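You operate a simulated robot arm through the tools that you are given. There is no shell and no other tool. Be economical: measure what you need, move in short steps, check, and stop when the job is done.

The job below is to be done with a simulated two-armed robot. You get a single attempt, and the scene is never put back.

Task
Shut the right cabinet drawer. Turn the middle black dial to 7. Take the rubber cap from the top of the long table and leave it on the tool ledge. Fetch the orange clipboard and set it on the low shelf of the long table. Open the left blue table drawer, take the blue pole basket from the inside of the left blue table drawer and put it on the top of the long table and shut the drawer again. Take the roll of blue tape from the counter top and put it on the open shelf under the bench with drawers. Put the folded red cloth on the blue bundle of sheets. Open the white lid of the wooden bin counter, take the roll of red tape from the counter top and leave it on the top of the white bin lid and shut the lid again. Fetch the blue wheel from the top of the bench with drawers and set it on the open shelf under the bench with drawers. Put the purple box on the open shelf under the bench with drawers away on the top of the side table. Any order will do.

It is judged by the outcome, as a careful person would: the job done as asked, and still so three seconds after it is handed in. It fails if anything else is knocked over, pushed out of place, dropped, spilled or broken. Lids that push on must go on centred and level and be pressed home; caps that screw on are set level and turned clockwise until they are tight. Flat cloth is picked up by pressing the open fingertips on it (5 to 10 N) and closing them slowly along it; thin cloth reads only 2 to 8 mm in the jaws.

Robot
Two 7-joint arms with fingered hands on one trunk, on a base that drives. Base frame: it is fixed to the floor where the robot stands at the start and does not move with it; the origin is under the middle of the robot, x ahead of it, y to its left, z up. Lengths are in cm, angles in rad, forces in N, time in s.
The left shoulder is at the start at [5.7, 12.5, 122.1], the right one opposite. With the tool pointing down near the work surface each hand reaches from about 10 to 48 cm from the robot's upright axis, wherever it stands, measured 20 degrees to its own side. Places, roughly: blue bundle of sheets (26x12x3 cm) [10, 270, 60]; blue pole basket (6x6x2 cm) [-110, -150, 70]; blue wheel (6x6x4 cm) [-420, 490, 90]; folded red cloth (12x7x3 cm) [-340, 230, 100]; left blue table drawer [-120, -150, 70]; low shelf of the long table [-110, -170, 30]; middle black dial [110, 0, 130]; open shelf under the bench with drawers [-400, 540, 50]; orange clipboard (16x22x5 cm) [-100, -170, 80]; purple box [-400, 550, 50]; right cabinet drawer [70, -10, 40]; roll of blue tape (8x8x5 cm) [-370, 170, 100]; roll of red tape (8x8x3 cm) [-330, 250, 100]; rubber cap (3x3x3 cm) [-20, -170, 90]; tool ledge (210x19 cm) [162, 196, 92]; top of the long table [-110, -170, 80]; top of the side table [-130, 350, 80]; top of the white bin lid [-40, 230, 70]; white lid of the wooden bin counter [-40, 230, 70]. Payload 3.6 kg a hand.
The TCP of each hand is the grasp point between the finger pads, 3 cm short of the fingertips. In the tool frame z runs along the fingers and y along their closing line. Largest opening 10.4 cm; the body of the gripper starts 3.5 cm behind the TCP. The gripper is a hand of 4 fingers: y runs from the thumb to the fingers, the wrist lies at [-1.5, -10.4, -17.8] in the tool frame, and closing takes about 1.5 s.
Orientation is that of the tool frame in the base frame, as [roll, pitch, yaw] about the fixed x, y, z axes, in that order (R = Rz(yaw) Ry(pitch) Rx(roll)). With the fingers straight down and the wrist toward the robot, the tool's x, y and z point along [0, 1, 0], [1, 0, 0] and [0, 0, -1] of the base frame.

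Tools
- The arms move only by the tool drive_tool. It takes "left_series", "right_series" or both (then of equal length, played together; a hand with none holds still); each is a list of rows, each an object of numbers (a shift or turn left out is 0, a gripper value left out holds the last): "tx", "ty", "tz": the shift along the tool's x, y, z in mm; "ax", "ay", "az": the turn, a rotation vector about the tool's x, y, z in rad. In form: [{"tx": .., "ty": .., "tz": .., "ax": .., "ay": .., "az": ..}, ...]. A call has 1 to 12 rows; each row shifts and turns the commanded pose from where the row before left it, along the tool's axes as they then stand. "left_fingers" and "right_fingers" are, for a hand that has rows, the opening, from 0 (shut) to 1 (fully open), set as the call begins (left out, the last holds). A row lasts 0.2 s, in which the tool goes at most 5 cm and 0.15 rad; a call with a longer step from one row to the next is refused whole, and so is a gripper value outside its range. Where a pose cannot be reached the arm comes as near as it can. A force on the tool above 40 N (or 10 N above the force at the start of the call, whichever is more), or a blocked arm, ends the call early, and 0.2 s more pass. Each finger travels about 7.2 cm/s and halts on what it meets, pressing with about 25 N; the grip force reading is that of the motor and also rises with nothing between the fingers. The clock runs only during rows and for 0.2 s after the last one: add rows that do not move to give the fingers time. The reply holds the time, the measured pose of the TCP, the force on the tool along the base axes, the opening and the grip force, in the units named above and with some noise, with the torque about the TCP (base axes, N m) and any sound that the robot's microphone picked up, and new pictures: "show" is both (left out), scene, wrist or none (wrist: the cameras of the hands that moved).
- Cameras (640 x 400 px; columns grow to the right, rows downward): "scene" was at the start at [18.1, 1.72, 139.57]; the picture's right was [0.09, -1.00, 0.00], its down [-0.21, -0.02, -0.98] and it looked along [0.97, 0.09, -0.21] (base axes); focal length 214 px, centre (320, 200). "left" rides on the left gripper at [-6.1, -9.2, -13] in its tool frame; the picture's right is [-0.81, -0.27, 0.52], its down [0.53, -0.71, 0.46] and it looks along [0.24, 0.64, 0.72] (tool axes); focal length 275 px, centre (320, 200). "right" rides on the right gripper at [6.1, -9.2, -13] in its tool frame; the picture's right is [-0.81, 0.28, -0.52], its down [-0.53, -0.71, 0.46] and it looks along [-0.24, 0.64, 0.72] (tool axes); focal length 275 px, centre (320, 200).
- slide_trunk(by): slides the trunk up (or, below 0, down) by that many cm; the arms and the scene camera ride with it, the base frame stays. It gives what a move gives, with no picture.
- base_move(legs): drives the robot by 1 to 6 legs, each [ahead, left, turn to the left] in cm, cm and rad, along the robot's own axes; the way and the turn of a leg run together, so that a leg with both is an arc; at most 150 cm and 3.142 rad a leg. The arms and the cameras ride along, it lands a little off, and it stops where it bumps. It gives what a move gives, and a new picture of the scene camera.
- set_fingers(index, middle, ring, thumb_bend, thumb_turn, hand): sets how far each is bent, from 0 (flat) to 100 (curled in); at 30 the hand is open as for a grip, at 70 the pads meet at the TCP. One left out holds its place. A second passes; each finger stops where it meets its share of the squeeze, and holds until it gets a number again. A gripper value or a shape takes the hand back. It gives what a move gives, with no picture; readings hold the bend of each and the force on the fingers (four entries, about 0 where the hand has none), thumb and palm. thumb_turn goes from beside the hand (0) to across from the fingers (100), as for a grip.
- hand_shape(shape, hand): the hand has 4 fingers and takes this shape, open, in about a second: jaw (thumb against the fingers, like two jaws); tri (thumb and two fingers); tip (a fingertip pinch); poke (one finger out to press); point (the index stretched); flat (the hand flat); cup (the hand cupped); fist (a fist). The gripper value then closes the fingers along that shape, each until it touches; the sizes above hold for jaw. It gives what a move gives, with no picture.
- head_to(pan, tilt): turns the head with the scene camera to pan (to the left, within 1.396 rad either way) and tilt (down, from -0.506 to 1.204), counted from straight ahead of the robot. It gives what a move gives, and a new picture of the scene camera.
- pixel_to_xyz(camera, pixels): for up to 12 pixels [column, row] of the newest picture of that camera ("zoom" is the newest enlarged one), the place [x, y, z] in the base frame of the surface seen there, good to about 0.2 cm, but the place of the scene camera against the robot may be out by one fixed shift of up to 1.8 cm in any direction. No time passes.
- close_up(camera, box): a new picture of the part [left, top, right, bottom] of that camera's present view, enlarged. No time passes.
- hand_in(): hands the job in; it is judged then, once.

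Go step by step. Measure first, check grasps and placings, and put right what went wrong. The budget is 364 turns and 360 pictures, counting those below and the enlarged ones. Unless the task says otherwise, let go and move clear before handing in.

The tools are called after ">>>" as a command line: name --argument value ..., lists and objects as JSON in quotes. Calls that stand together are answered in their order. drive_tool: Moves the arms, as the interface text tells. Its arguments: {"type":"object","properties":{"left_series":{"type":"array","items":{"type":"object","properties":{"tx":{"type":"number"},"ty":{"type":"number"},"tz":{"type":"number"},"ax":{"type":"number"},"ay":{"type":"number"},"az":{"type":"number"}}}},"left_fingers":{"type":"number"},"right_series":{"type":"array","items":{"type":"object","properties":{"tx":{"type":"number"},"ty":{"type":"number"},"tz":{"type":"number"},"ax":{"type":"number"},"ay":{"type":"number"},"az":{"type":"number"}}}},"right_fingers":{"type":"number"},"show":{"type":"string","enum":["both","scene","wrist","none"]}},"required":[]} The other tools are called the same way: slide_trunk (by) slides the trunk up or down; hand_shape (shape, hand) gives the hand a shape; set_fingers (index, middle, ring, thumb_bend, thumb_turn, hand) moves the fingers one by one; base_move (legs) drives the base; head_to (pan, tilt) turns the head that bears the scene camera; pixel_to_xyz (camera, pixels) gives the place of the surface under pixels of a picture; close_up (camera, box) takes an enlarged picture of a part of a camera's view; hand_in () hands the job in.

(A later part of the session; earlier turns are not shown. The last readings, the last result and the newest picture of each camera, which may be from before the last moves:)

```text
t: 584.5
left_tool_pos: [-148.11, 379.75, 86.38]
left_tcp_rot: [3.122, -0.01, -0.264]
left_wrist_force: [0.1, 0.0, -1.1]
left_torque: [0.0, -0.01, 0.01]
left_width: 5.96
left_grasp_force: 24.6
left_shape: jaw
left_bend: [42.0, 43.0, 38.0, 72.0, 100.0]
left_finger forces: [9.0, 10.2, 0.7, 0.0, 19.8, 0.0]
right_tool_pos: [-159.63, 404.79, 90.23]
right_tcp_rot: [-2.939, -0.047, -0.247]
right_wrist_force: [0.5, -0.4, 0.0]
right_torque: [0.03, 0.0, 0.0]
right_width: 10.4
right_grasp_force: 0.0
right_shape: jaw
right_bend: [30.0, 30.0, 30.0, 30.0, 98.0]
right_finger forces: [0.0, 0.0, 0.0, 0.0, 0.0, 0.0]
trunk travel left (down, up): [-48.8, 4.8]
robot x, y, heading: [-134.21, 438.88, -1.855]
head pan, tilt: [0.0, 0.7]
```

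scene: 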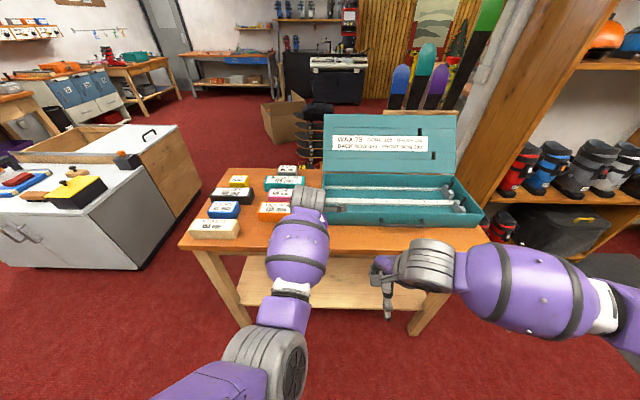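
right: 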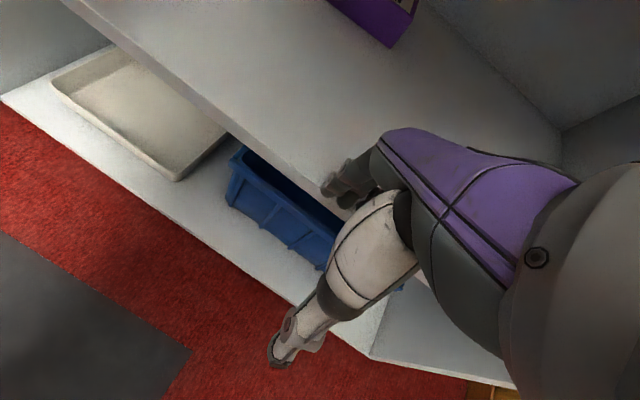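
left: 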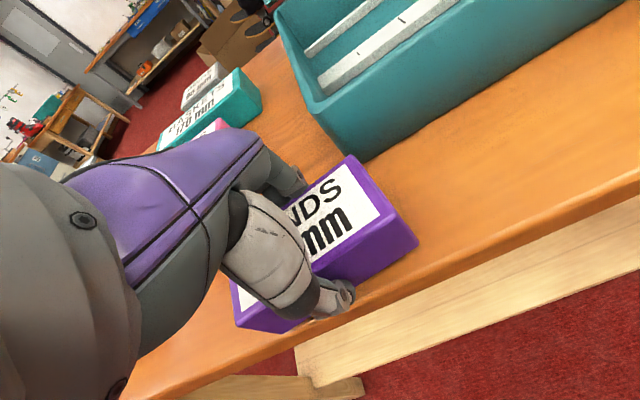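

>>> pixel_to_xyz --camera "left" --pixels '[[440, 220], [430, 260], [412, 248], [365, 290]]'

>>> drive_tool --left_series '[{"tz": 3}, {}]' --show "none"

```text
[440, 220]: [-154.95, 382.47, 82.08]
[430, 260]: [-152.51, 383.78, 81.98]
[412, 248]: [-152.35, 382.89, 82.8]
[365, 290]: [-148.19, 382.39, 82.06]
```

```text
t: 585.1
left_tool_pos: [-148.08, 379.72, 86.14]
left_tcp_rot: [3.12, -0.008, -0.262]
left_wrist_force: [0.3, -1.3, -1.5]
left_torque: [0.04, 0.0, 0.03]
left_width: 5.98
left_grasp_force: 25.5
left_shape: jaw
left_bend: [42.0, 43.0, 38.0, 72.0, 100.0]
left_finger forces: [9.0, 10.2, 0.7, 0.0, 19.8, 0.0]
right_tool_pos: [-159.69, 404.85, 90.32]
right_tcp_rot: [-2.941, -0.046, -0.248]
right_wrist_force: [-0.5, 0.4, 0.4]
right_torque: [-0.03, 0.01, -0.01]
right_width: 10.36
right_grasp_force: 0.1
right_shape: jaw
right_bend: [30.0, 30.0, 30.0, 30.0, 98.0]
right_finger forces: [0.1, 0.0, 0.0, 0.0, 0.0, 0.0]
trunk travel left (down, up): [-48.8, 4.8]
robot x, y, heading: [-134.52, 438.28, -1.857]
head pan, tilt: [0.0, 0.7]
```

Box bottom is at the surface (82.1). Release gently with a partial opening, then lift.

>>> set_fingers --hand "left" --index 36 --middle 36 --ring 34 --thumb_bend 45

>>> drive_tool --left_series '[{"tz": -20}, {"tz": -30}, {"tz": -40}, {"tz": -40}, {}]' --show "wrist"

```text
t: 586.1
left_tool_pos: [-148.14, 379.74, 86.23]
left_tcp_rot: [3.121, -0.008, -0.264]
left_wrist_force: [-0.3, -1.1, 1.3]
left_torque: [-0.06, 0.0, 0.02]
left_width: 7.66
left_grasp_force: 0.1
left_shape: fingers
left_bend: [36.0, 36.0, 34.0, 45.0, 100.0]
left_finger forces: [1.0, 0.2, 0.0, 0.0, 0.0, 0.0]
right_tool_pos: [-159.64, 404.82, 90.32]
right_tcp_rot: [-2.941, -0.047, -0.248]
right_wrist_force: [-0.3, 1.0, 0.2]
right_torque: [0.01, 0.01, 0.01]
right_width: 10.38
right_grasp_force: 0.0
right_shape: jaw
right_bend: [30.0, 30.0, 30.0, 30.0, 98.0]
right_finger forces: [0.0, 0.0, 0.0, 0.0, 0.0, 0.0]
trunk travel left (down, up): [-48.8, 4.8]
robot x, y, heading: [-134.11, 438.79, -1.858]
head pan, tilt: [0.0, 0.7]
```

```text
t: 587.3
left_tool_pos: [-148.14, 379.96, 99.26]
left_tcp_rot: [3.122, -0.009, -0.263]
left_wrist_force: [-0.1, 0.8, 0.3]
left_torque: [0.01, 0.01, 0.0]
left_width: 7.62
left_grasp_force: 0.1
left_shape: fingers
left_bend: [36.0, 36.0, 34.0, 45.0, 100.0]
left_finger forces: [0.1, 0.0, 0.0, 0.1, 0.0, 0.1]
right_tool_pos: [-159.64, 404.79, 90.3]
right_tcp_rot: [-2.941, -0.047, -0.248]
right_wrist_force: [0.8, -0.2, 0.1]
right_torque: [0.02, 0.02, 0.0]
right_width: 10.41
right_grasp_force: 0.1
right_shape: jaw
right_bend: [30.0, 30.0, 30.0, 30.0, 98.0]
right_finger forces: [0.0, 0.0, 0.1, 0.0, 0.1, 0.0]
trunk travel left (down, up): [-48.8, 4.8]
robot x, y, heading: [-134.55, 438.47, -1.858]
head pan, tilt: [0.0, 0.7]
```

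left: 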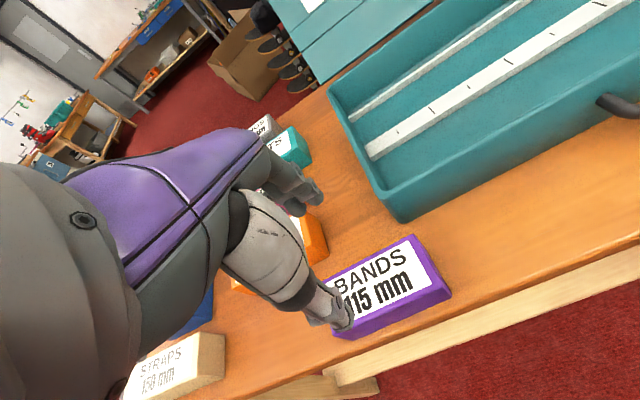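

The purple box rests on the side table. Return to the bench the same way for the wheel.

>>> base_move --legs '[[0, -75, 0], [0, -75, 0], [0, -29, 0], [26, 0, 0], [0, 0, 2.342], [0, 0, 2.342]]'

```text
t: 616.4
left_tool_pos: [-372.83, 479.72, 99.14]
left_tcp_rot: [3.12, -0.008, -1.844]
left_wrist_force: [-0.3, -0.3, -0.3]
left_torque: [0.01, -0.03, 0.0]
left_width: 7.63
left_grasp_force: 0.0
left_shape: fingers
left_bend: [36.0, 36.0, 34.0, 45.0, 100.0]
left_finger forces: [0.0, 0.0, 0.0, 0.0, 0.0, 0.0]
right_tool_pos: [-347.75, 490.95, 90.37]
right_tcp_rot: [-2.94, -0.047, -1.828]
right_wrist_force: [0.2, 0.1, -0.5]
right_torque: [0.01, 0.0, 0.03]
right_width: 10.41
right_grasp_force: 0.1
right_shape: jaw
right_bend: [30.0, 30.0, 30.0, 30.0, 98.0]
right_finger forces: [0.1, 0.0, 0.0, 0.1, 0.0, 0.1]
trunk travel left (down, up): [-48.8, 4.8]
robot x, y, heading: [-314.06, 465.47, 2.848]
head pan, tilt: [0.0, 0.7]
```

scene: 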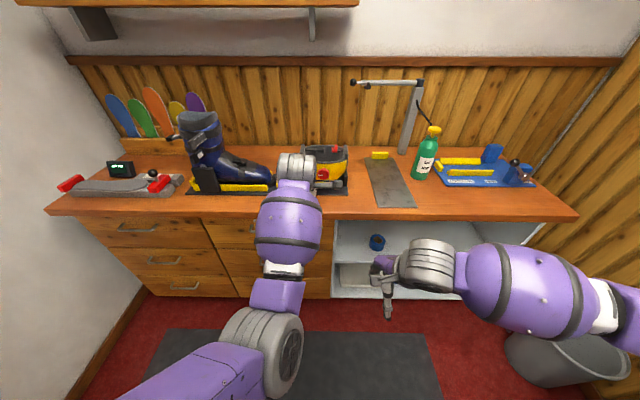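

Now raise both hands for clearance over the waxer, and shift left so the left forearm passes between boot and waxer.

>>> slide_trunk --by 4.5

>>> drive_tool --left_series '[{"tz": -20, "tx": -8}, {"tz": -20, "tx": -8}, {"tz": -20, "tx": -8}, {"tz": -20, "tx": -8}, {}, {}, {}]' --right_series '[{"tz": -35, "tx": -10}, {"tz": -35, "tx": -10}, {"tz": -35, "tx": -10}, {"tz": -35, "tx": -10}, {"tz": -35}, {"tz": -35}, {}]' --left_fingers 1 --show "none"

>>> base_move --legs '[[0, 11.5, -0.02], [28, 0, 0]]'

```text
t: 617.2
left_tool_pos: [-372.73, 479.69, 103.62]
left_tcp_rot: [3.123, -0.01, -1.844]
left_wrist_force: [0.5, 0.0, -0.4]
left_torque: [-0.03, 0.02, 0.02]
left_width: 7.6
left_grasp_force: 0.0
left_shape: fingers
left_bend: [36.0, 36.0, 34.0, 45.0, 100.0]
left_finger forces: [0.0, 0.1, 0.0, 0.0, 0.1, 0.1]
right_tool_pos: [-347.87, 490.84, 94.63]
right_tcp_rot: [-2.939, -0.047, -1.826]
right_wrist_force: [-0.1, -0.9, -0.5]
right_torque: [0.05, -0.01, 0.02]
right_width: 10.41
right_grasp_force: 0.0
right_shape: jaw
right_bend: [30.0, 30.0, 30.0, 30.0, 98.0]
right_finger forces: [0.1, 0.0, 0.0, 0.1, 0.0, 0.0]
trunk travel left (down, up): [-53.3, 0.3]
robot x, y, heading: [-314.41, 465.07, 2.848]
head pan, tilt: [0.0, 0.7]
```

```text
t: 618.8
left_tool_pos: [-371.74, 482.84, 111.73]
left_tcp_rot: [3.119, -0.011, -1.846]
left_wrist_force: [0.1, -0.3, 0.6]
left_torque: [-0.02, 0.0, -0.02]
left_width: 10.33
left_grasp_force: 0.1
left_shape: jaw
left_bend: [30.0, 30.0, 30.0, 30.0, 98.0]
left_finger forces: [0.0, 0.0, 0.0, 0.1, 0.0, 0.0]
right_tool_pos: [-350.59, 496.84, 115.33]
right_tcp_rot: [-2.937, -0.045, -1.828]
right_wrist_force: [-0.8, 0.0, 0.9]
right_torque: [0.01, -0.02, 0.01]
right_width: 10.4
right_grasp_force: 0.1
right_shape: jaw
right_bend: [30.0, 30.0, 30.0, 30.0, 98.0]
right_finger forces: [0.0, 0.0, 0.1, 0.0, 0.0, 0.1]
trunk travel left (down, up): [-53.3, 0.3]
robot x, y, heading: [-314.51, 465.58, 2.841]
head pan, tilt: [0.0, 0.7]
```

```text
t: 622.1
left_tool_pos: [-401.67, 481.62, 111.81]
left_tcp_rot: [3.12, -0.008, -1.865]
left_wrist_force: [-0.2, 0.1, 0.0]
left_torque: [-0.02, -0.04, 0.02]
left_width: 10.38
left_grasp_force: 0.1
left_shape: jaw
left_bend: [30.0, 30.0, 30.0, 30.0, 98.0]
left_finger forces: [0.0, 0.1, 0.0, 0.1, 0.0, 0.1]
right_tool_pos: [-380.28, 495.16, 115.23]
right_tcp_rot: [-2.94, -0.046, -1.849]
right_wrist_force: [0.0, 0.5, -0.6]
right_torque: [-0.01, 0.02, 0.01]
right_width: 10.4
right_grasp_force: 0.0
right_shape: jaw
right_bend: [30.0, 30.0, 30.0, 30.0, 98.0]
right_finger forces: [0.0, 0.1, 0.1, 0.0, 0.0, 0.1]
trunk travel left (down, up): [-53.3, 0.3]
robot x, y, heading: [-344.37, 463.16, 2.827]
head pan, tilt: [0.0, 0.7]
```

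scene: 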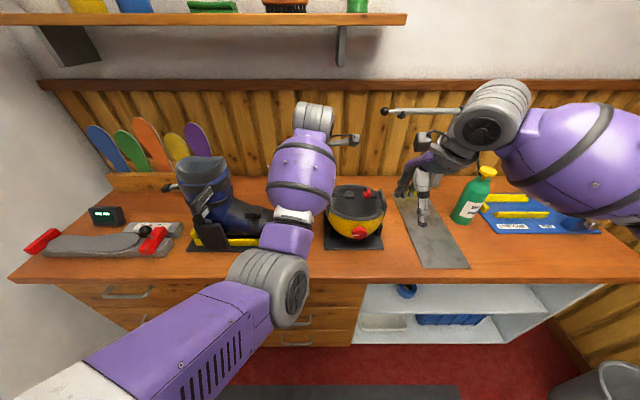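

Arm paths are clear. Advance 15 cm and view with the wrist camera.

>>> base_move --legs '[[15, 1, 0]]'

>>> drive_tool --left_series '[{}]' --show "wrist"

```text
t: 623.5
left_tool_pos: [-416.25, 485.3, 111.74]
left_tcp_rot: [3.122, -0.007, -1.863]
left_wrist_force: [-0.7, -0.3, -0.2]
left_torque: [-0.01, -0.02, -0.01]
left_width: 10.35
left_grasp_force: 0.0
left_shape: jaw
left_bend: [30.0, 30.0, 30.0, 30.0, 98.0]
left_finger forces: [0.1, 0.0, 0.1, 0.1, 0.1, 0.0]
right_tool_pos: [-394.83, 498.87, 115.18]
right_tcp_rot: [-2.941, -0.046, -1.846]
right_wrist_force: [0.3, 0.7, -0.6]
right_torque: [0.0, -0.03, -0.02]
right_width: 10.38
right_grasp_force: 0.1
right_shape: jaw
right_bend: [30.0, 30.0, 30.0, 30.0, 98.0]
right_finger forces: [0.0, 0.1, 0.0, 0.0, 0.0, 0.0]
trunk travel left (down, up): [-53.3, 0.3]
robot x, y, heading: [-358.98, 466.71, 2.822]
head pan, tilt: [0.0, 0.7]
```

scene: 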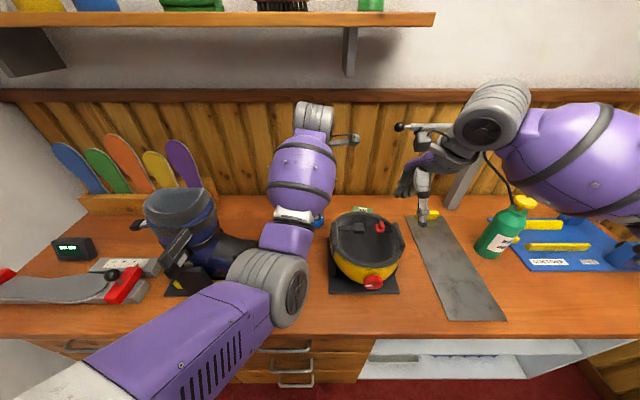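

```text
t: 623.9
left_tool_pos: [-416.16, 485.23, 111.78]
left_tcp_rot: [3.119, -0.006, -1.862]
left_wrist_force: [1.0, 0.5, 1.1]
left_torque: [0.02, 0.02, 0.0]
left_width: 10.38
left_grasp_force: 0.2
left_shape: jaw
left_bend: [30.0, 30.0, 30.0, 30.0, 98.0]
left_finger forces: [0.1, 0.0, 0.0, 0.1, 0.0, 0.1]
right_tool_pos: [-394.67, 498.71, 115.22]
right_tcp_rot: [-2.942, -0.046, -1.846]
right_wrist_force: [0.0, -1.0, -0.2]
right_torque: [0.0, 0.0, 0.04]
right_width: 10.39
right_grasp_force: 0.1
right_shape: jaw
right_bend: [30.0, 30.0, 30.0, 30.0, 98.0]
right_finger forces: [0.0, 0.0, 0.0, 0.0, 0.0, 0.0]
trunk travel left (down, up): [-53.3, 0.3]
robot x, y, heading: [-359.29, 466.68, 2.83]
head pan, tilt: [0.0, 0.7]
```

left: 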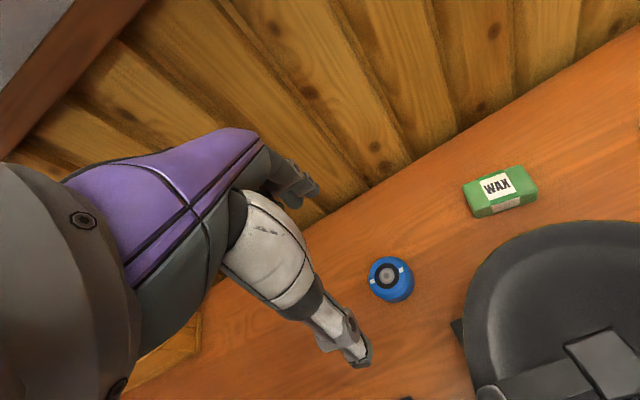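

>>> pixel_to_xyz --camera "left" --pixels '[[372, 272], [408, 272], [388, 258], [390, 295], [385, 275], [468, 300], [480, 380], [420, 310]]'

```text
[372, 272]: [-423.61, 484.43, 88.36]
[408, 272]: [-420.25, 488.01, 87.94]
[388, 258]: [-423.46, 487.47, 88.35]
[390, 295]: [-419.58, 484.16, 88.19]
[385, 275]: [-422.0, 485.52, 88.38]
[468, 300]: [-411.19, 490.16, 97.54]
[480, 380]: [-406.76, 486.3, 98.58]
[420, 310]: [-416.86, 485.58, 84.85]
```

Wheel centre (−421.6,485.9), top 88.4. Advance 3 cm, align, and descend halfway.

>>> base_move --legs '[[3, 0.5, 0]]'

>>> drive_tool --left_series '[{"ty": 24, "tx": 5}, {"tz": 35}, {"tz": 35}, {"tz": 35}, {}]' --show "wrist"

```text
t: 624.7
left_tool_pos: [-419.12, 485.74, 111.82]
left_tcp_rot: [3.119, -0.008, -1.863]
left_wrist_force: [0.2, 0.2, -0.4]
left_torque: [0.01, 0.01, -0.01]
left_width: 10.38
left_grasp_force: 0.1
left_shape: jaw
left_bend: [30.0, 30.0, 30.0, 30.0, 98.0]
left_finger forces: [0.0, 0.1, 0.0, 0.1, 0.0, 0.0]
right_tool_pos: [-397.69, 499.39, 115.22]
right_tcp_rot: [-2.941, -0.047, -1.847]
right_wrist_force: [0.2, -0.2, 0.6]
right_torque: [0.02, 0.03, -0.02]
right_width: 10.38
right_grasp_force: 0.0
right_shape: jaw
right_bend: [30.0, 30.0, 30.0, 30.0, 98.0]
right_finger forces: [0.1, 0.0, 0.0, 0.0, 0.1, 0.0]
trunk travel left (down, up): [-53.3, 0.3]
robot x, y, heading: [-362.14, 467.62, 2.827]
head pan, tilt: [0.0, 0.7]
```

scene: 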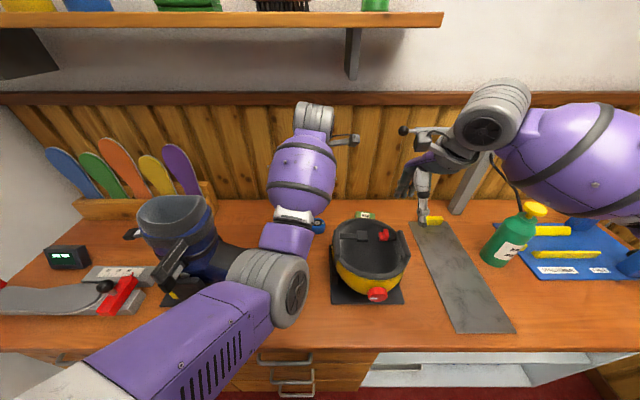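

```text
t: 625.9
left_tool_pos: [-421.88, 486.12, 101.27]
left_tcp_rot: [3.12, -0.008, -1.862]
left_wrist_force: [0.2, 0.3, 0.3]
left_torque: [-0.02, 0.01, 0.02]
left_width: 10.36
left_grasp_force: 0.1
left_shape: jaw
left_bend: [30.0, 30.0, 30.0, 30.0, 98.0]
left_finger forces: [0.0, 0.0, 0.0, 0.1, 0.0, 0.0]
right_tool_pos: [-397.8, 499.29, 115.31]
right_tcp_rot: [-2.94, -0.046, -1.847]
right_wrist_force: [-0.4, -0.2, 0.6]
right_torque: [-0.02, -0.01, -0.02]
right_width: 10.38
right_grasp_force: 0.1
right_shape: jaw
right_bend: [30.0, 30.0, 30.0, 30.0, 98.0]
right_finger forces: [0.1, 0.1, 0.1, 0.0, 0.1, 0.1]
trunk travel left (down, up): [-53.3, 0.3]
robot x, y, heading: [-362.09, 467.19, 2.827]
head pan, tilt: [0.0, 0.7]
```

left: 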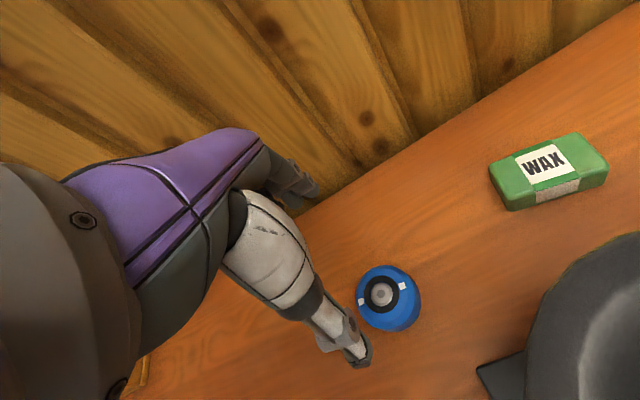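

Centred. Descend 12.8 cm and grip.

>>> drive_tool --left_series '[{"tz": 35, "ty": -3}, {"tz": 35}, {"tz": 35}, {"tz": 23}, {}]' --show "none"

>>> drive_tool --left_series '[{}, {}, {}, {}, {}, {}, {}]' --left_fingers 0 --show "wrist"

```text
t: 627.1
left_tool_pos: [-421.9, 485.86, 88.41]
left_tcp_rot: [3.118, -0.008, -1.863]
left_wrist_force: [-0.7, 1.4, 1.3]
left_torque: [-0.15, -0.19, 0.2]
left_width: 10.37
left_grasp_force: 0.0
left_shape: jaw
left_bend: [30.0, 30.0, 30.0, 30.0, 98.0]
left_finger forces: [0.0, 0.1, 0.0, 0.0, 0.0, 0.0]
right_tool_pos: [-397.89, 499.41, 115.28]
right_tcp_rot: [-2.941, -0.045, -1.846]
right_wrist_force: [0.8, 0.7, -0.7]
right_torque: [0.01, -0.01, 0.01]
right_width: 10.39
right_grasp_force: 0.0
right_shape: jaw
right_bend: [30.0, 30.0, 30.0, 30.0, 98.0]
right_finger forces: [0.1, 0.0, 0.0, 0.0, 0.1, 0.1]
trunk travel left (down, up): [-53.3, 0.3]
robot x, y, heading: [-362.25, 467.2, 2.832]
head pan, tilt: [0.0, 0.7]
```

```text
t: 628.7
left_tool_pos: [-421.82, 485.85, 88.54]
left_tcp_rot: [3.12, -0.009, -1.864]
left_wrist_force: [0.0, 1.5, 0.7]
left_torque: [-0.2, -0.33, 0.25]
left_width: 5.19
left_grasp_force: 25.2
left_shape: jaw
left_bend: [74.0, 44.0, 47.0, 70.0, 100.0]
left_finger forces: [13.1, 8.1, 0.0, 0.0, 21.6, 0.1]
right_tool_pos: [-397.83, 499.29, 115.15]
right_tcp_rot: [-2.94, -0.046, -1.847]
right_wrist_force: [0.4, -0.6, 0.5]
right_torque: [0.04, -0.03, 0.03]
right_width: 10.39
right_grasp_force: 0.1
right_shape: jaw
right_bend: [30.0, 30.0, 30.0, 30.0, 98.0]
right_finger forces: [0.1, 0.0, 0.1, 0.0, 0.0, 0.1]
trunk travel left (down, up): [-53.3, 0.3]
robot x, y, heading: [-362.34, 467.33, 2.826]
head pan, tilt: [0.0, 0.7]
```

left: 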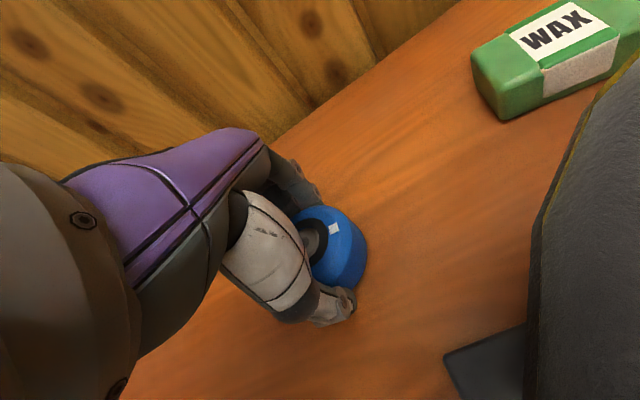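

Wheel gripped (5.2 cm, 22 N). Lift straight up, then back off.

>>> drive_tool --left_series '[{"tz": -35}, {"tz": -35}, {"tz": -40}, {"tz": -40}, {"tz": -40}, {"tz": -40}, {}]' --show "none"

>>> base_move --legs '[[-50, 0, 0], [0, -45, 0]]'

```text
t: 630.3
left_tool_pos: [-421.31, 485.91, 111.39]
left_tcp_rot: [3.121, -0.008, -1.864]
left_wrist_force: [0.0, 1.3, -2.0]
left_torque: [0.02, -0.01, -0.01]
left_width: 5.21
left_grasp_force: 25.5
left_shape: jaw
left_bend: [74.0, 44.0, 47.0, 71.0, 100.0]
left_finger forces: [13.2, 8.1, 0.0, 0.1, 21.7, 0.0]
right_tool_pos: [-397.8, 499.47, 115.15]
right_tcp_rot: [-2.938, -0.046, -1.847]
right_wrist_force: [0.3, 0.4, -0.4]
right_torque: [0.0, 0.01, -0.02]
right_width: 10.37
right_grasp_force: 0.0
right_shape: jaw
right_bend: [30.0, 30.0, 30.0, 30.0, 98.0]
right_finger forces: [0.0, 0.0, 0.1, 0.0, 0.1, 0.0]
trunk travel left (down, up): [-53.3, 0.3]
robot x, y, heading: [-362.32, 467.16, 2.826]
head pan, tilt: [0.0, 0.7]
```

```text
t: 637.3
left_tool_pos: [-360.06, 512.8, 111.36]
left_tcp_rot: [3.12, -0.007, -1.862]
left_wrist_force: [-0.6, 0.5, -1.8]
left_torque: [-0.05, -0.02, 0.01]
left_width: 5.2
left_grasp_force: 24.7
left_shape: jaw
left_bend: [74.0, 44.0, 47.0, 71.0, 100.0]
left_finger forces: [13.2, 8.2, 0.1, 0.1, 21.7, 0.0]
right_tool_pos: [-336.42, 526.34, 115.21]
right_tcp_rot: [-2.941, -0.046, -1.846]
right_wrist_force: [-0.3, 0.2, 0.2]
right_torque: [-0.01, 0.02, 0.02]
right_width: 10.37
right_grasp_force: 0.0
right_shape: jaw
right_bend: [30.0, 30.0, 30.0, 30.0, 98.0]
right_finger forces: [0.0, 0.0, 0.0, 0.1, 0.1, 0.1]
trunk travel left (down, up): [-53.3, 0.3]
robot x, y, heading: [-300.87, 494.13, 2.827]
head pan, tilt: [0.0, 0.7]
```

scene: 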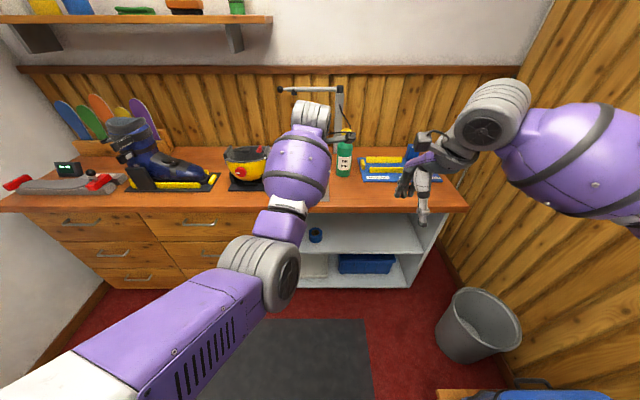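

Objects on the bench look undisturbed. Shift right 15.5, back 4, and lower the trunk for the shelf.

>>> base_move --legs '[[-4, -15.5, 0]]'

>>> slide_trunk --by -40

>>> slide_trunk --by -4.5

```text
t: 639.3
left_tool_pos: [-351.56, 526.23, 111.25]
left_tcp_rot: [3.122, -0.008, -1.863]
left_wrist_force: [0.5, 0.2, -1.6]
left_torque: [-0.02, 0.0, 0.01]
left_width: 5.18
left_grasp_force: 24.4
left_shape: jaw
left_bend: [74.0, 44.0, 47.0, 71.0, 100.0]
left_finger forces: [13.2, 8.2, 0.2, 0.0, 21.8, 0.0]
right_tool_pos: [-327.95, 539.76, 115.3]
right_tcp_rot: [-2.94, -0.046, -1.846]
right_wrist_force: [-0.8, 0.5, -0.3]
right_torque: [0.02, 0.0, -0.03]
right_width: 10.4
right_grasp_force: 0.0
right_shape: jaw
right_bend: [30.0, 30.0, 30.0, 30.0, 98.0]
right_finger forces: [0.0, 0.0, 0.0, 0.1, 0.1, 0.0]
trunk travel left (down, up): [-53.3, 0.3]
robot x, y, heading: [-291.78, 507.69, 2.834]
head pan, tilt: [0.0, 0.7]
```

scene: 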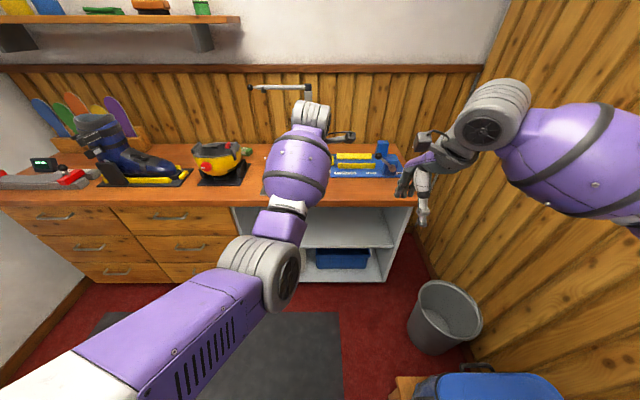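

```text
t: 643.1
left_tool_pos: [-351.49, 526.19, 71.45]
left_tcp_rot: [3.119, -0.009, -1.861]
left_wrist_force: [-0.2, -1.0, -1.2]
left_torque: [0.0, 0.01, 0.01]
left_width: 5.2
left_grasp_force: 25.1
left_shape: jaw
left_bend: [74.0, 44.0, 47.0, 71.0, 100.0]
left_finger forces: [13.2, 8.2, 0.1, 0.1, 21.7, 0.1]
right_tool_pos: [-327.92, 539.69, 75.28]
right_tcp_rot: [-2.941, -0.046, -1.846]
right_wrist_force: [0.0, -0.1, -0.2]
right_torque: [-0.01, 0.0, 0.02]
right_width: 10.38
right_grasp_force: 0.1
right_shape: jaw
right_bend: [30.0, 30.0, 30.0, 30.0, 98.0]
right_finger forces: [0.0, 0.1, 0.1, 0.0, 0.1, 0.1]
trunk travel left (down, up): [-13.3, 40.3]
robot x, y, heading: [-292.2, 507.63, 2.825]
head pan, tilt: [0.0, 0.7]
```

```text
t: 644.0
left_tool_pos: [-351.52, 526.1, 66.9]
left_tcp_rot: [3.117, -0.009, -1.862]
left_wrist_force: [-1.1, -0.2, -1.5]
left_torque: [-0.01, -0.03, -0.04]
left_width: 5.23
left_grasp_force: 25.0
left_shape: jaw
left_bend: [74.0, 44.0, 47.0, 71.0, 100.0]
left_finger forces: [13.2, 8.2, 0.0, 0.1, 21.8, 0.0]
right_tool_pos: [-328.15, 539.71, 70.46]
right_tcp_rot: [-2.93, -0.048, -1.847]
right_wrist_force: [-0.1, -0.5, 1.4]
right_torque: [0.03, 0.0, 0.04]
right_width: 10.39
right_grasp_force: 0.2
right_shape: jaw
right_bend: [30.0, 30.0, 30.0, 30.0, 98.0]
right_finger forces: [0.0, 0.0, 0.0, 0.0, 0.0, 0.0]
trunk travel left (down, up): [-8.8, 44.8]
robot x, y, heading: [-291.75, 507.75, 2.825]
head pan, tilt: [0.0, 0.7]
```

>>> drive_tool --left_series '[{"tz": 30}, {"tz": 30}, {"tz": 30}, {"tz": 30}, {"tz": 18}, {}]' --right_series '[{"tz": 25}, {"tz": 25}, {"tz": 25}, {"tz": 25}, {"tz": 20}, {}]' --show "none"

>>> base_move --legs '[[27, 0, 0]]'

>>> drive_tool --left_series '[{"ty": 30}, {"ty": 30}, {}]' --show "wrist"

```text
t: 645.4
left_tool_pos: [-351.82, 526.24, 53.12]
left_tcp_rot: [3.122, -0.008, -1.861]
left_wrist_force: [0.0, 0.2, -0.8]
left_torque: [0.01, 0.0, 0.01]
left_width: 5.21
left_grasp_force: 24.4
left_shape: jaw
left_bend: [74.0, 44.0, 47.0, 71.0, 100.0]
left_finger forces: [13.2, 8.2, 0.1, 0.0, 21.6, 0.0]
right_tool_pos: [-328.04, 539.52, 58.64]
right_tcp_rot: [-2.928, -0.05, -1.845]
right_wrist_force: [-0.4, 0.0, -0.1]
right_torque: [0.01, 0.0, 0.02]
right_width: 10.36
right_grasp_force: 0.1
right_shape: jaw
right_bend: [30.0, 30.0, 30.0, 30.0, 98.0]
right_finger forces: [0.0, 0.0, 0.0, 0.0, 0.1, 0.1]
right hand out of reach, approached as far as the arm can: row 1, 2, 3
trunk travel left (down, up): [-8.8, 44.8]
robot x, y, heading: [-292.04, 507.64, 2.826]
head pan, tilt: [0.0, 0.7]
```

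```text
t: 647.3
left_tool_pos: [-377.59, 534.68, 53.17]
left_tcp_rot: [3.121, -0.009, -1.862]
left_wrist_force: [-0.1, -1.1, -1.4]
left_torque: [0.05, 0.01, -0.01]
left_width: 5.17
left_grasp_force: 25.5
left_shape: jaw
left_bend: [74.0, 44.0, 47.0, 71.0, 100.0]
left_finger forces: [13.1, 8.2, 0.0, 0.0, 21.7, 0.0]
right_tool_pos: [-353.85, 548.06, 58.73]
right_tcp_rot: [-2.929, -0.05, -1.847]
right_wrist_force: [-0.2, 0.2, 0.9]
right_torque: [-0.02, -0.03, -0.01]
right_width: 10.42
right_grasp_force: 0.0
right_shape: jaw
right_bend: [30.0, 30.0, 30.0, 30.0, 98.0]
right_finger forces: [0.0, 0.0, 0.1, 0.1, 0.1, 0.1]
trunk travel left (down, up): [-8.8, 44.8]
robot x, y, heading: [-317.92, 516.13, 2.831]
head pan, tilt: [0.0, 0.7]
```

scene: 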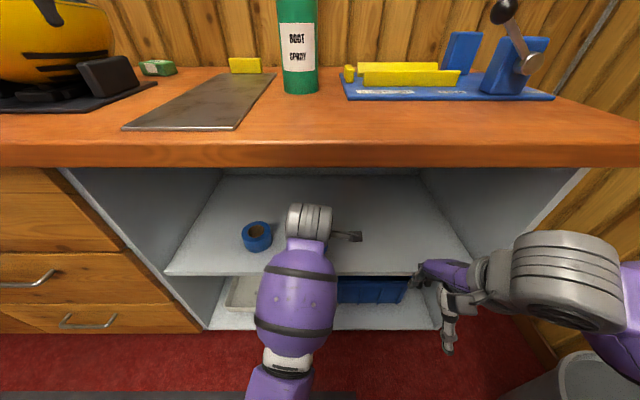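

```text
t: 648.1
left_tool_pos: [-383.39, 536.28, 53.34]
left_tcp_rot: [3.121, -0.005, -1.862]
left_wrist_force: [0.3, 0.2, -1.5]
left_torque: [-0.03, -0.01, -0.01]
left_width: 5.2
left_grasp_force: 24.8
left_shape: jaw
left_bend: [74.0, 44.0, 47.0, 71.0, 100.0]
left_finger forces: [13.2, 8.3, 0.2, 0.1, 21.8, 0.1]
right_tool_pos: [-353.81, 547.8, 58.8]
right_tcp_rot: [-2.929, -0.047, -1.846]
right_wrist_force: [-0.9, 0.2, -0.6]
right_torque: [-0.02, 0.0, 0.02]
right_width: 10.38
right_grasp_force: 0.1
right_shape: jaw
right_bend: [30.0, 30.0, 30.0, 30.0, 98.0]
right_finger forces: [0.1, 0.1, 0.0, 0.0, 0.0, 0.1]
trunk travel left (down, up): [-8.8, 44.8]
robot x, y, heading: [-317.82, 516.08, 2.827]
head pan, tilt: [0.0, 0.7]
```

left: 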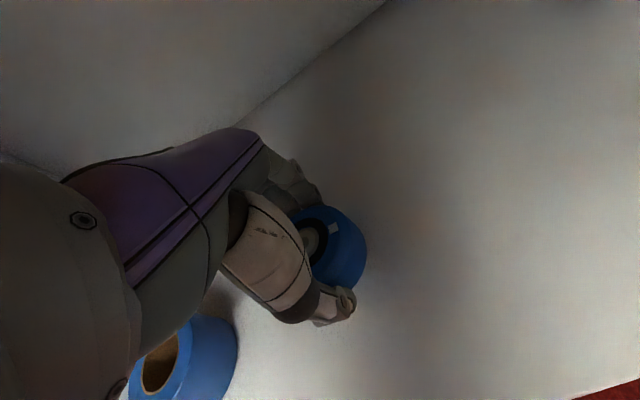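

Wheel is over the shelf beside the tape. Lower 3.6 cm and release, lift, and back out.

>>> drive_tool --left_series '[{"tz": 18}, {"tz": 17}, {}]' --show "none"

>>> drive_tool --left_series '[{}, {}, {}, {}, {}, {}, {"tz": -25}, {"tz": -30}, {"ty": -30}, {"ty": -30}, {}]' --left_fingers 1 --show "none"

>>> base_move --legs '[[-35, 0, 0]]'

```text
t: 648.9
left_tool_pos: [-383.34, 536.32, 49.8]
left_tcp_rot: [3.12, -0.01, -1.864]
left_wrist_force: [-0.9, 0.7, -0.7]
left_torque: [0.01, 0.0, 0.02]
left_width: 5.19
left_grasp_force: 24.8
left_shape: jaw
left_bend: [74.0, 44.0, 47.0, 71.0, 100.0]
left_finger forces: [13.2, 8.3, 0.1, 0.0, 21.6, 0.0]
right_tool_pos: [-353.74, 547.85, 58.76]
right_tcp_rot: [-2.929, -0.047, -1.847]
right_wrist_force: [0.0, -0.9, -0.6]
right_torque: [-0.01, 0.02, 0.01]
right_width: 10.36
right_grasp_force: 0.1
right_shape: jaw
right_bend: [30.0, 30.0, 30.0, 30.0, 98.0]
right_finger forces: [0.0, 0.1, 0.0, 0.0, 0.1, 0.0]
trunk travel left (down, up): [-8.8, 44.8]
robot x, y, heading: [-317.85, 516.05, 2.825]
head pan, tilt: [0.0, 0.7]
```

```text
t: 651.3
left_tool_pos: [-377.37, 534.6, 55.07]
left_tcp_rot: [3.121, -0.01, -1.862]
left_wrist_force: [0.0, 0.4, 0.2]
left_torque: [0.04, 0.0, 0.0]
left_width: 10.39
left_grasp_force: 0.2
left_shape: jaw
left_bend: [30.0, 30.0, 30.0, 30.0, 98.0]
left_finger forces: [0.0, 0.0, 0.1, 0.0, 0.1, 0.0]
right_tool_pos: [-353.92, 547.88, 58.77]
right_tcp_rot: [-2.928, -0.048, -1.847]
right_wrist_force: [-0.1, -0.3, -0.6]
right_torque: [0.01, 0.01, 0.02]
right_width: 10.37
right_grasp_force: 0.1
right_shape: jaw
right_bend: [30.0, 30.0, 30.0, 30.0, 98.0]
right_finger forces: [0.0, 0.0, 0.1, 0.0, 0.0, 0.0]
trunk travel left (down, up): [-8.8, 44.8]
robot x, y, heading: [-317.86, 515.62, 2.827]
head pan, tilt: [0.0, 0.7]
```

```text
t: 653.6
left_tool_pos: [-344.25, 523.73, 55.28]
left_tcp_rot: [3.119, -0.01, -1.858]
left_wrist_force: [-0.6, 0.4, -0.4]
left_torque: [0.01, 0.0, 0.0]
left_width: 10.36
left_grasp_force: 0.1
left_shape: jaw
left_bend: [30.0, 30.0, 30.0, 30.0, 98.0]
left_finger forces: [0.0, 0.0, 0.0, 0.0, 0.0, 0.0]
right_tool_pos: [-320.57, 537.05, 58.7]
right_tcp_rot: [-2.929, -0.047, -1.843]
right_wrist_force: [0.4, 1.0, -0.4]
right_torque: [0.02, -0.03, 0.02]
right_width: 10.37
right_grasp_force: 0.1
right_shape: jaw
right_bend: [30.0, 30.0, 30.0, 30.0, 98.0]
right_finger forces: [0.0, 0.0, 0.0, 0.0, 0.1, 0.0]
trunk travel left (down, up): [-8.8, 44.8]
robot x, y, heading: [-284.18, 505.36, 2.83]
head pan, tilt: [0.0, 0.7]
```

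scene: 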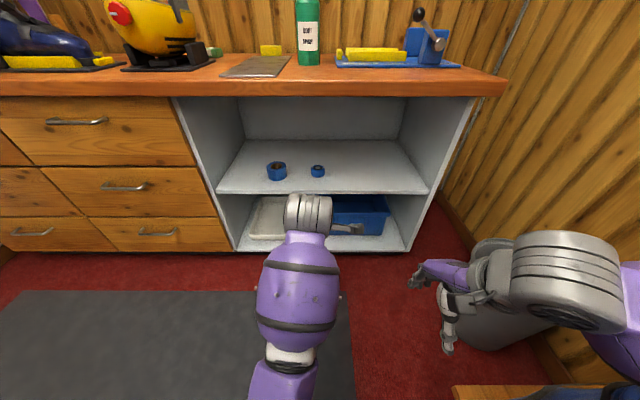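

Both tape and wheel are on the open shelf. Now the red tape: raise the trunk, turn around, and drive back east along the aisle.

>>> slide_trunk --by 40

>>> base_move --legs '[[-30, 20, 0], [0, 0, 3.138], [45, -12, 0], [87, 2, 0], [85, 2, 0]]'

```text
t: 657.4
left_tool_pos: [-344.13, 523.66, 95.13]
left_tcp_rot: [3.122, -0.008, -1.86]
left_wrist_force: [0.0, -0.1, 0.5]
left_torque: [0.0, -0.01, -0.02]
left_width: 10.37
left_grasp_force: 0.0
left_shape: jaw
left_bend: [30.0, 30.0, 30.0, 30.0, 98.0]
left_finger forces: [0.1, 0.0, 0.0, 0.0, 0.0, 0.1]
right_tool_pos: [-320.65, 537.1, 98.69]
right_tcp_rot: [-2.927, -0.047, -1.843]
right_wrist_force: [-0.6, -0.6, 0.6]
right_torque: [-0.03, -0.02, 0.02]
right_width: 10.38
right_grasp_force: 0.1
right_shape: jaw
right_bend: [30.0, 30.0, 30.0, 30.0, 98.0]
right_finger forces: [0.0, 0.0, 0.0, 0.0, 0.0, 0.1]
trunk travel left (down, up): [-48.8, 4.8]
robot x, y, heading: [-284.95, 505.05, 2.831]
head pan, tilt: [0.0, 0.7]
```

```text
t: 677.8
left_tool_pos: [-2.46, 375.47, 95.24]
left_tcp_rot: [3.12, -0.008, 1.248]
left_wrist_force: [0.1, 0.2, -0.3]
left_torque: [-0.02, 0.01, 0.02]
left_width: 10.37
left_grasp_force: 0.0
left_shape: jaw
left_bend: [30.0, 30.0, 30.0, 30.0, 98.0]
left_finger forces: [0.0, 0.0, 0.0, 0.0, 0.1, 0.1]
right_tool_pos: [-26.56, 362.95, 98.72]
right_tcp_rot: [-2.929, -0.048, 1.264]
right_wrist_force: [-0.6, 0.0, 0.3]
right_torque: [0.01, -0.01, -0.02]
right_width: 10.38
right_grasp_force: 0.1
right_shape: jaw
right_bend: [30.0, 30.0, 30.0, 30.0, 98.0]
right_finger forces: [0.0, 0.0, 0.1, 0.0, 0.0, 0.0]
trunk travel left (down, up): [-48.8, 4.8]
robot x, y, heading: [-61.34, 396.36, -0.344]
head pan, tilt: [0.0, 0.7]
```

scene: 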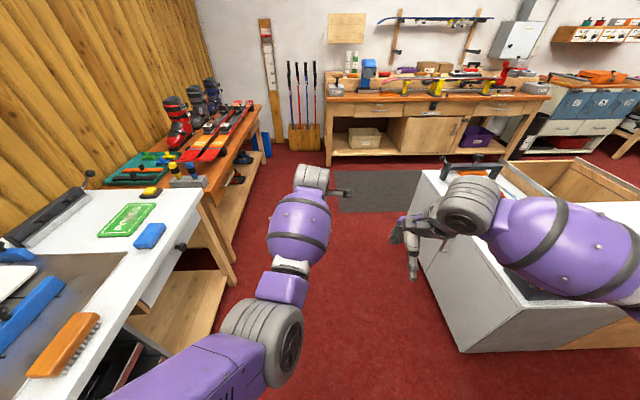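

Go south between the side table and the island to the lid's west side.

>>> base_move --legs '[[9.1, -66.8, 0], [-6, -81, 0]]'

```text
t: 691.2
left_tool_pos: [-50.47, 234.6, 95.32]
left_tcp_rot: [3.12, -0.008, 1.242]
left_wrist_force: [0.1, -0.6, 0.3]
left_torque: [0.02, 0.0, 0.02]
left_width: 10.35
left_grasp_force: 0.1
left_shape: jaw
left_bend: [30.0, 30.0, 30.0, 30.0, 98.0]
left_finger forces: [0.1, 0.0, 0.1, 0.1, 0.1, 0.0]
right_tool_pos: [-74.56, 222.19, 98.7]
right_tcp_rot: [-2.928, -0.049, 1.259]
right_wrist_force: [-1.0, 0.1, -0.3]
right_torque: [0.02, 0.01, 0.01]
right_width: 10.39
right_grasp_force: 0.0
right_shape: jaw
right_bend: [30.0, 30.0, 30.0, 30.0, 98.0]
right_finger forces: [0.0, 0.0, 0.0, 0.1, 0.1, 0.1]
trunk travel left (down, up): [-48.8, 4.8]
robot x, y, heading: [-109.32, 255.36, -0.35]
head pan, tilt: [0.0, 0.7]
```

scene: 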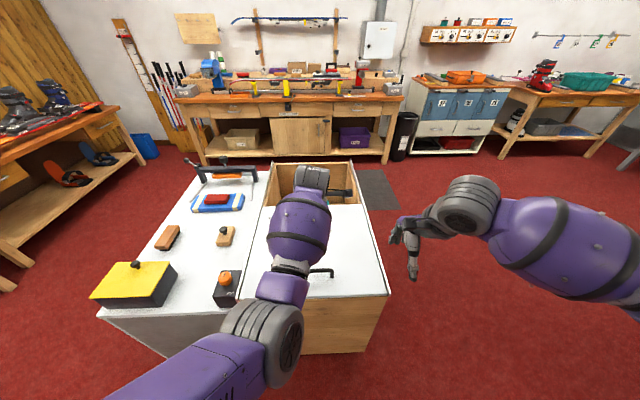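

Zoom on the lid to see whether it slides or is hinged.

>>> close_up --camera "scene" --box '[230, 150, 410, 300]'

>>> pixel_to_xyz --camera "scene" --pixels '[[320, 273], [310, 272], [332, 270], [385, 295], [360, 207], [340, 210], [270, 290], [375, 215], [345, 230]]'

```text
2.67 times, centred on (320, 225) of scene
```

zoom: 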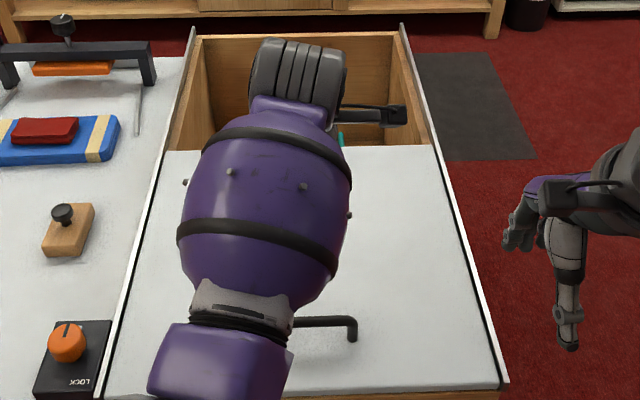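

```text
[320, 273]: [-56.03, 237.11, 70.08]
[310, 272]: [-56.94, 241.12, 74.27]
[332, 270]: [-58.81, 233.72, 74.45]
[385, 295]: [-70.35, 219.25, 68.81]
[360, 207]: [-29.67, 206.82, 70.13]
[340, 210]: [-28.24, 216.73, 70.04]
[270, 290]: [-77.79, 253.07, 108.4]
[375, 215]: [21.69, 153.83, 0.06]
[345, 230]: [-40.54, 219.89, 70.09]
```

Rails run the full length on both sides, so it's a sliding lid, now flush at the west end (shut). I'll slide it open and shut by its handle bar now, with free hands; first move the left hand above the bar.

>>> drive_tool --left_series '[{"ty": -27, "tx": 1}, {"ty": -26, "tx": 1}, {"ty": -26, "tx": 1}, {"tz": 35}, {"tz": 30}, {}]' --show "wrist"

```text
t: 692.6
left_tool_pos: [-57.72, 237.47, 88.63]
left_tcp_rot: [3.121, -0.008, 1.242]
left_wrist_force: [-1.0, -0.9, 0.6]
left_torque: [0.01, 0.04, 0.01]
left_width: 10.38
left_grasp_force: 0.2
left_shape: jaw
left_bend: [30.0, 30.0, 30.0, 30.0, 98.0]
left_finger forces: [0.0, 0.0, 0.0, 0.1, 0.0, 0.1]
right_tool_pos: [-74.6, 222.15, 98.79]
right_tcp_rot: [-2.929, -0.048, 1.259]
right_wrist_force: [0.5, -0.6, -0.6]
right_torque: [0.0, -0.03, 0.0]
right_width: 10.36
right_grasp_force: 0.1
right_shape: jaw
right_bend: [30.0, 30.0, 30.0, 30.0, 98.0]
right_finger forces: [0.1, 0.1, 0.1, 0.0, 0.0, 0.1]
trunk travel left (down, up): [-48.8, 4.8]
robot x, y, heading: [-109.33, 255.34, -0.348]
head pan, tilt: [0.0, 0.7]
```

left: 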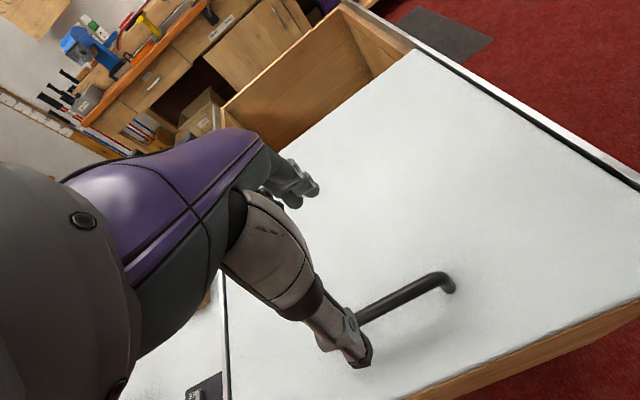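

>>> pixel_to_xyz --camera "left" --pixels '[[365, 318], [400, 297], [438, 276], [452, 288], [420, 330]]'

```text
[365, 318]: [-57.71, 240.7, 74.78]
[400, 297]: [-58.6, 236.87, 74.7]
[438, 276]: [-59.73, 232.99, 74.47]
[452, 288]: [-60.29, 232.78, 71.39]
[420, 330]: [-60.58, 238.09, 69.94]
```

>>> drive_tool --left_series '[{"tz": 35, "ty": -8}, {"tz": 35}, {"tz": 35}, {"tz": 34}, {}]' --show "none"

>>> drive_tool --left_series '[{}, {}, {}, {}, {}, {}, {"ty": 15}, {"ty": 20}, {"ty": 20}, {}]' --left_fingers 0 --show "wrist"

```text
t: 693.8
left_tool_pos: [-58.32, 237.68, 74.71]
left_tcp_rot: [3.118, -0.009, 1.243]
left_wrist_force: [-0.4, 0.5, -0.9]
left_torque: [-0.01, 0.0, 0.0]
left_width: 10.39
left_grasp_force: 0.1
left_shape: jaw
left_bend: [30.0, 30.0, 30.0, 30.0, 98.0]
left_finger forces: [0.0, 0.0, 0.1, 0.1, 0.0, 0.1]
right_tool_pos: [-74.57, 222.24, 98.74]
right_tcp_rot: [-2.93, -0.048, 1.259]
right_wrist_force: [0.3, 0.5, 0.0]
right_torque: [-0.02, 0.01, 0.0]
right_width: 10.38
right_grasp_force: 0.0
right_shape: jaw
right_bend: [30.0, 30.0, 30.0, 30.0, 98.0]
right_finger forces: [0.1, 0.0, 0.0, 0.1, 0.1, 0.0]
trunk travel left (down, up): [-48.8, 4.8]
robot x, y, heading: [-108.76, 255.63, -0.35]
head pan, tilt: [0.0, 0.7]
```

```text
t: 696.0
left_tool_pos: [-52.97, 236.01, 74.57]
left_tcp_rot: [3.121, -0.009, 1.245]
left_wrist_force: [1.1, 1.9, -9.4]
left_torque: [-0.04, -0.02, -0.06]
left_width: 0.0
left_grasp_force: 25.1
left_shape: jaw
left_bend: [70.0, 70.0, 70.0, 72.0, 100.0]
left_finger forces: [6.9, 0.0, 4.0, 0.0, 23.3, 0.0]
right_tool_pos: [-74.58, 222.16, 98.77]
right_tcp_rot: [-2.927, -0.047, 1.258]
right_wrist_force: [-0.2, -0.7, -0.8]
right_torque: [0.01, 0.0, -0.01]
right_width: 10.38
right_grasp_force: 0.0
right_shape: jaw
right_bend: [30.0, 30.0, 30.0, 30.0, 98.0]
right_finger forces: [0.0, 0.1, 0.0, 0.1, 0.0, 0.0]
trunk travel left (down, up): [-48.8, 4.8]
robot x, y, heading: [-109.46, 255.23, -0.354]
head pan, tilt: [0.0, 0.7]
```

left: 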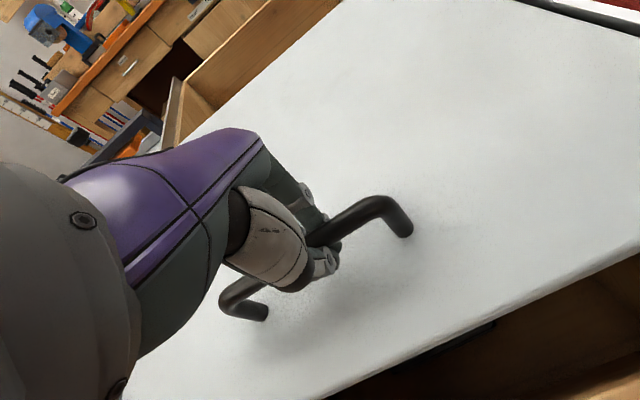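

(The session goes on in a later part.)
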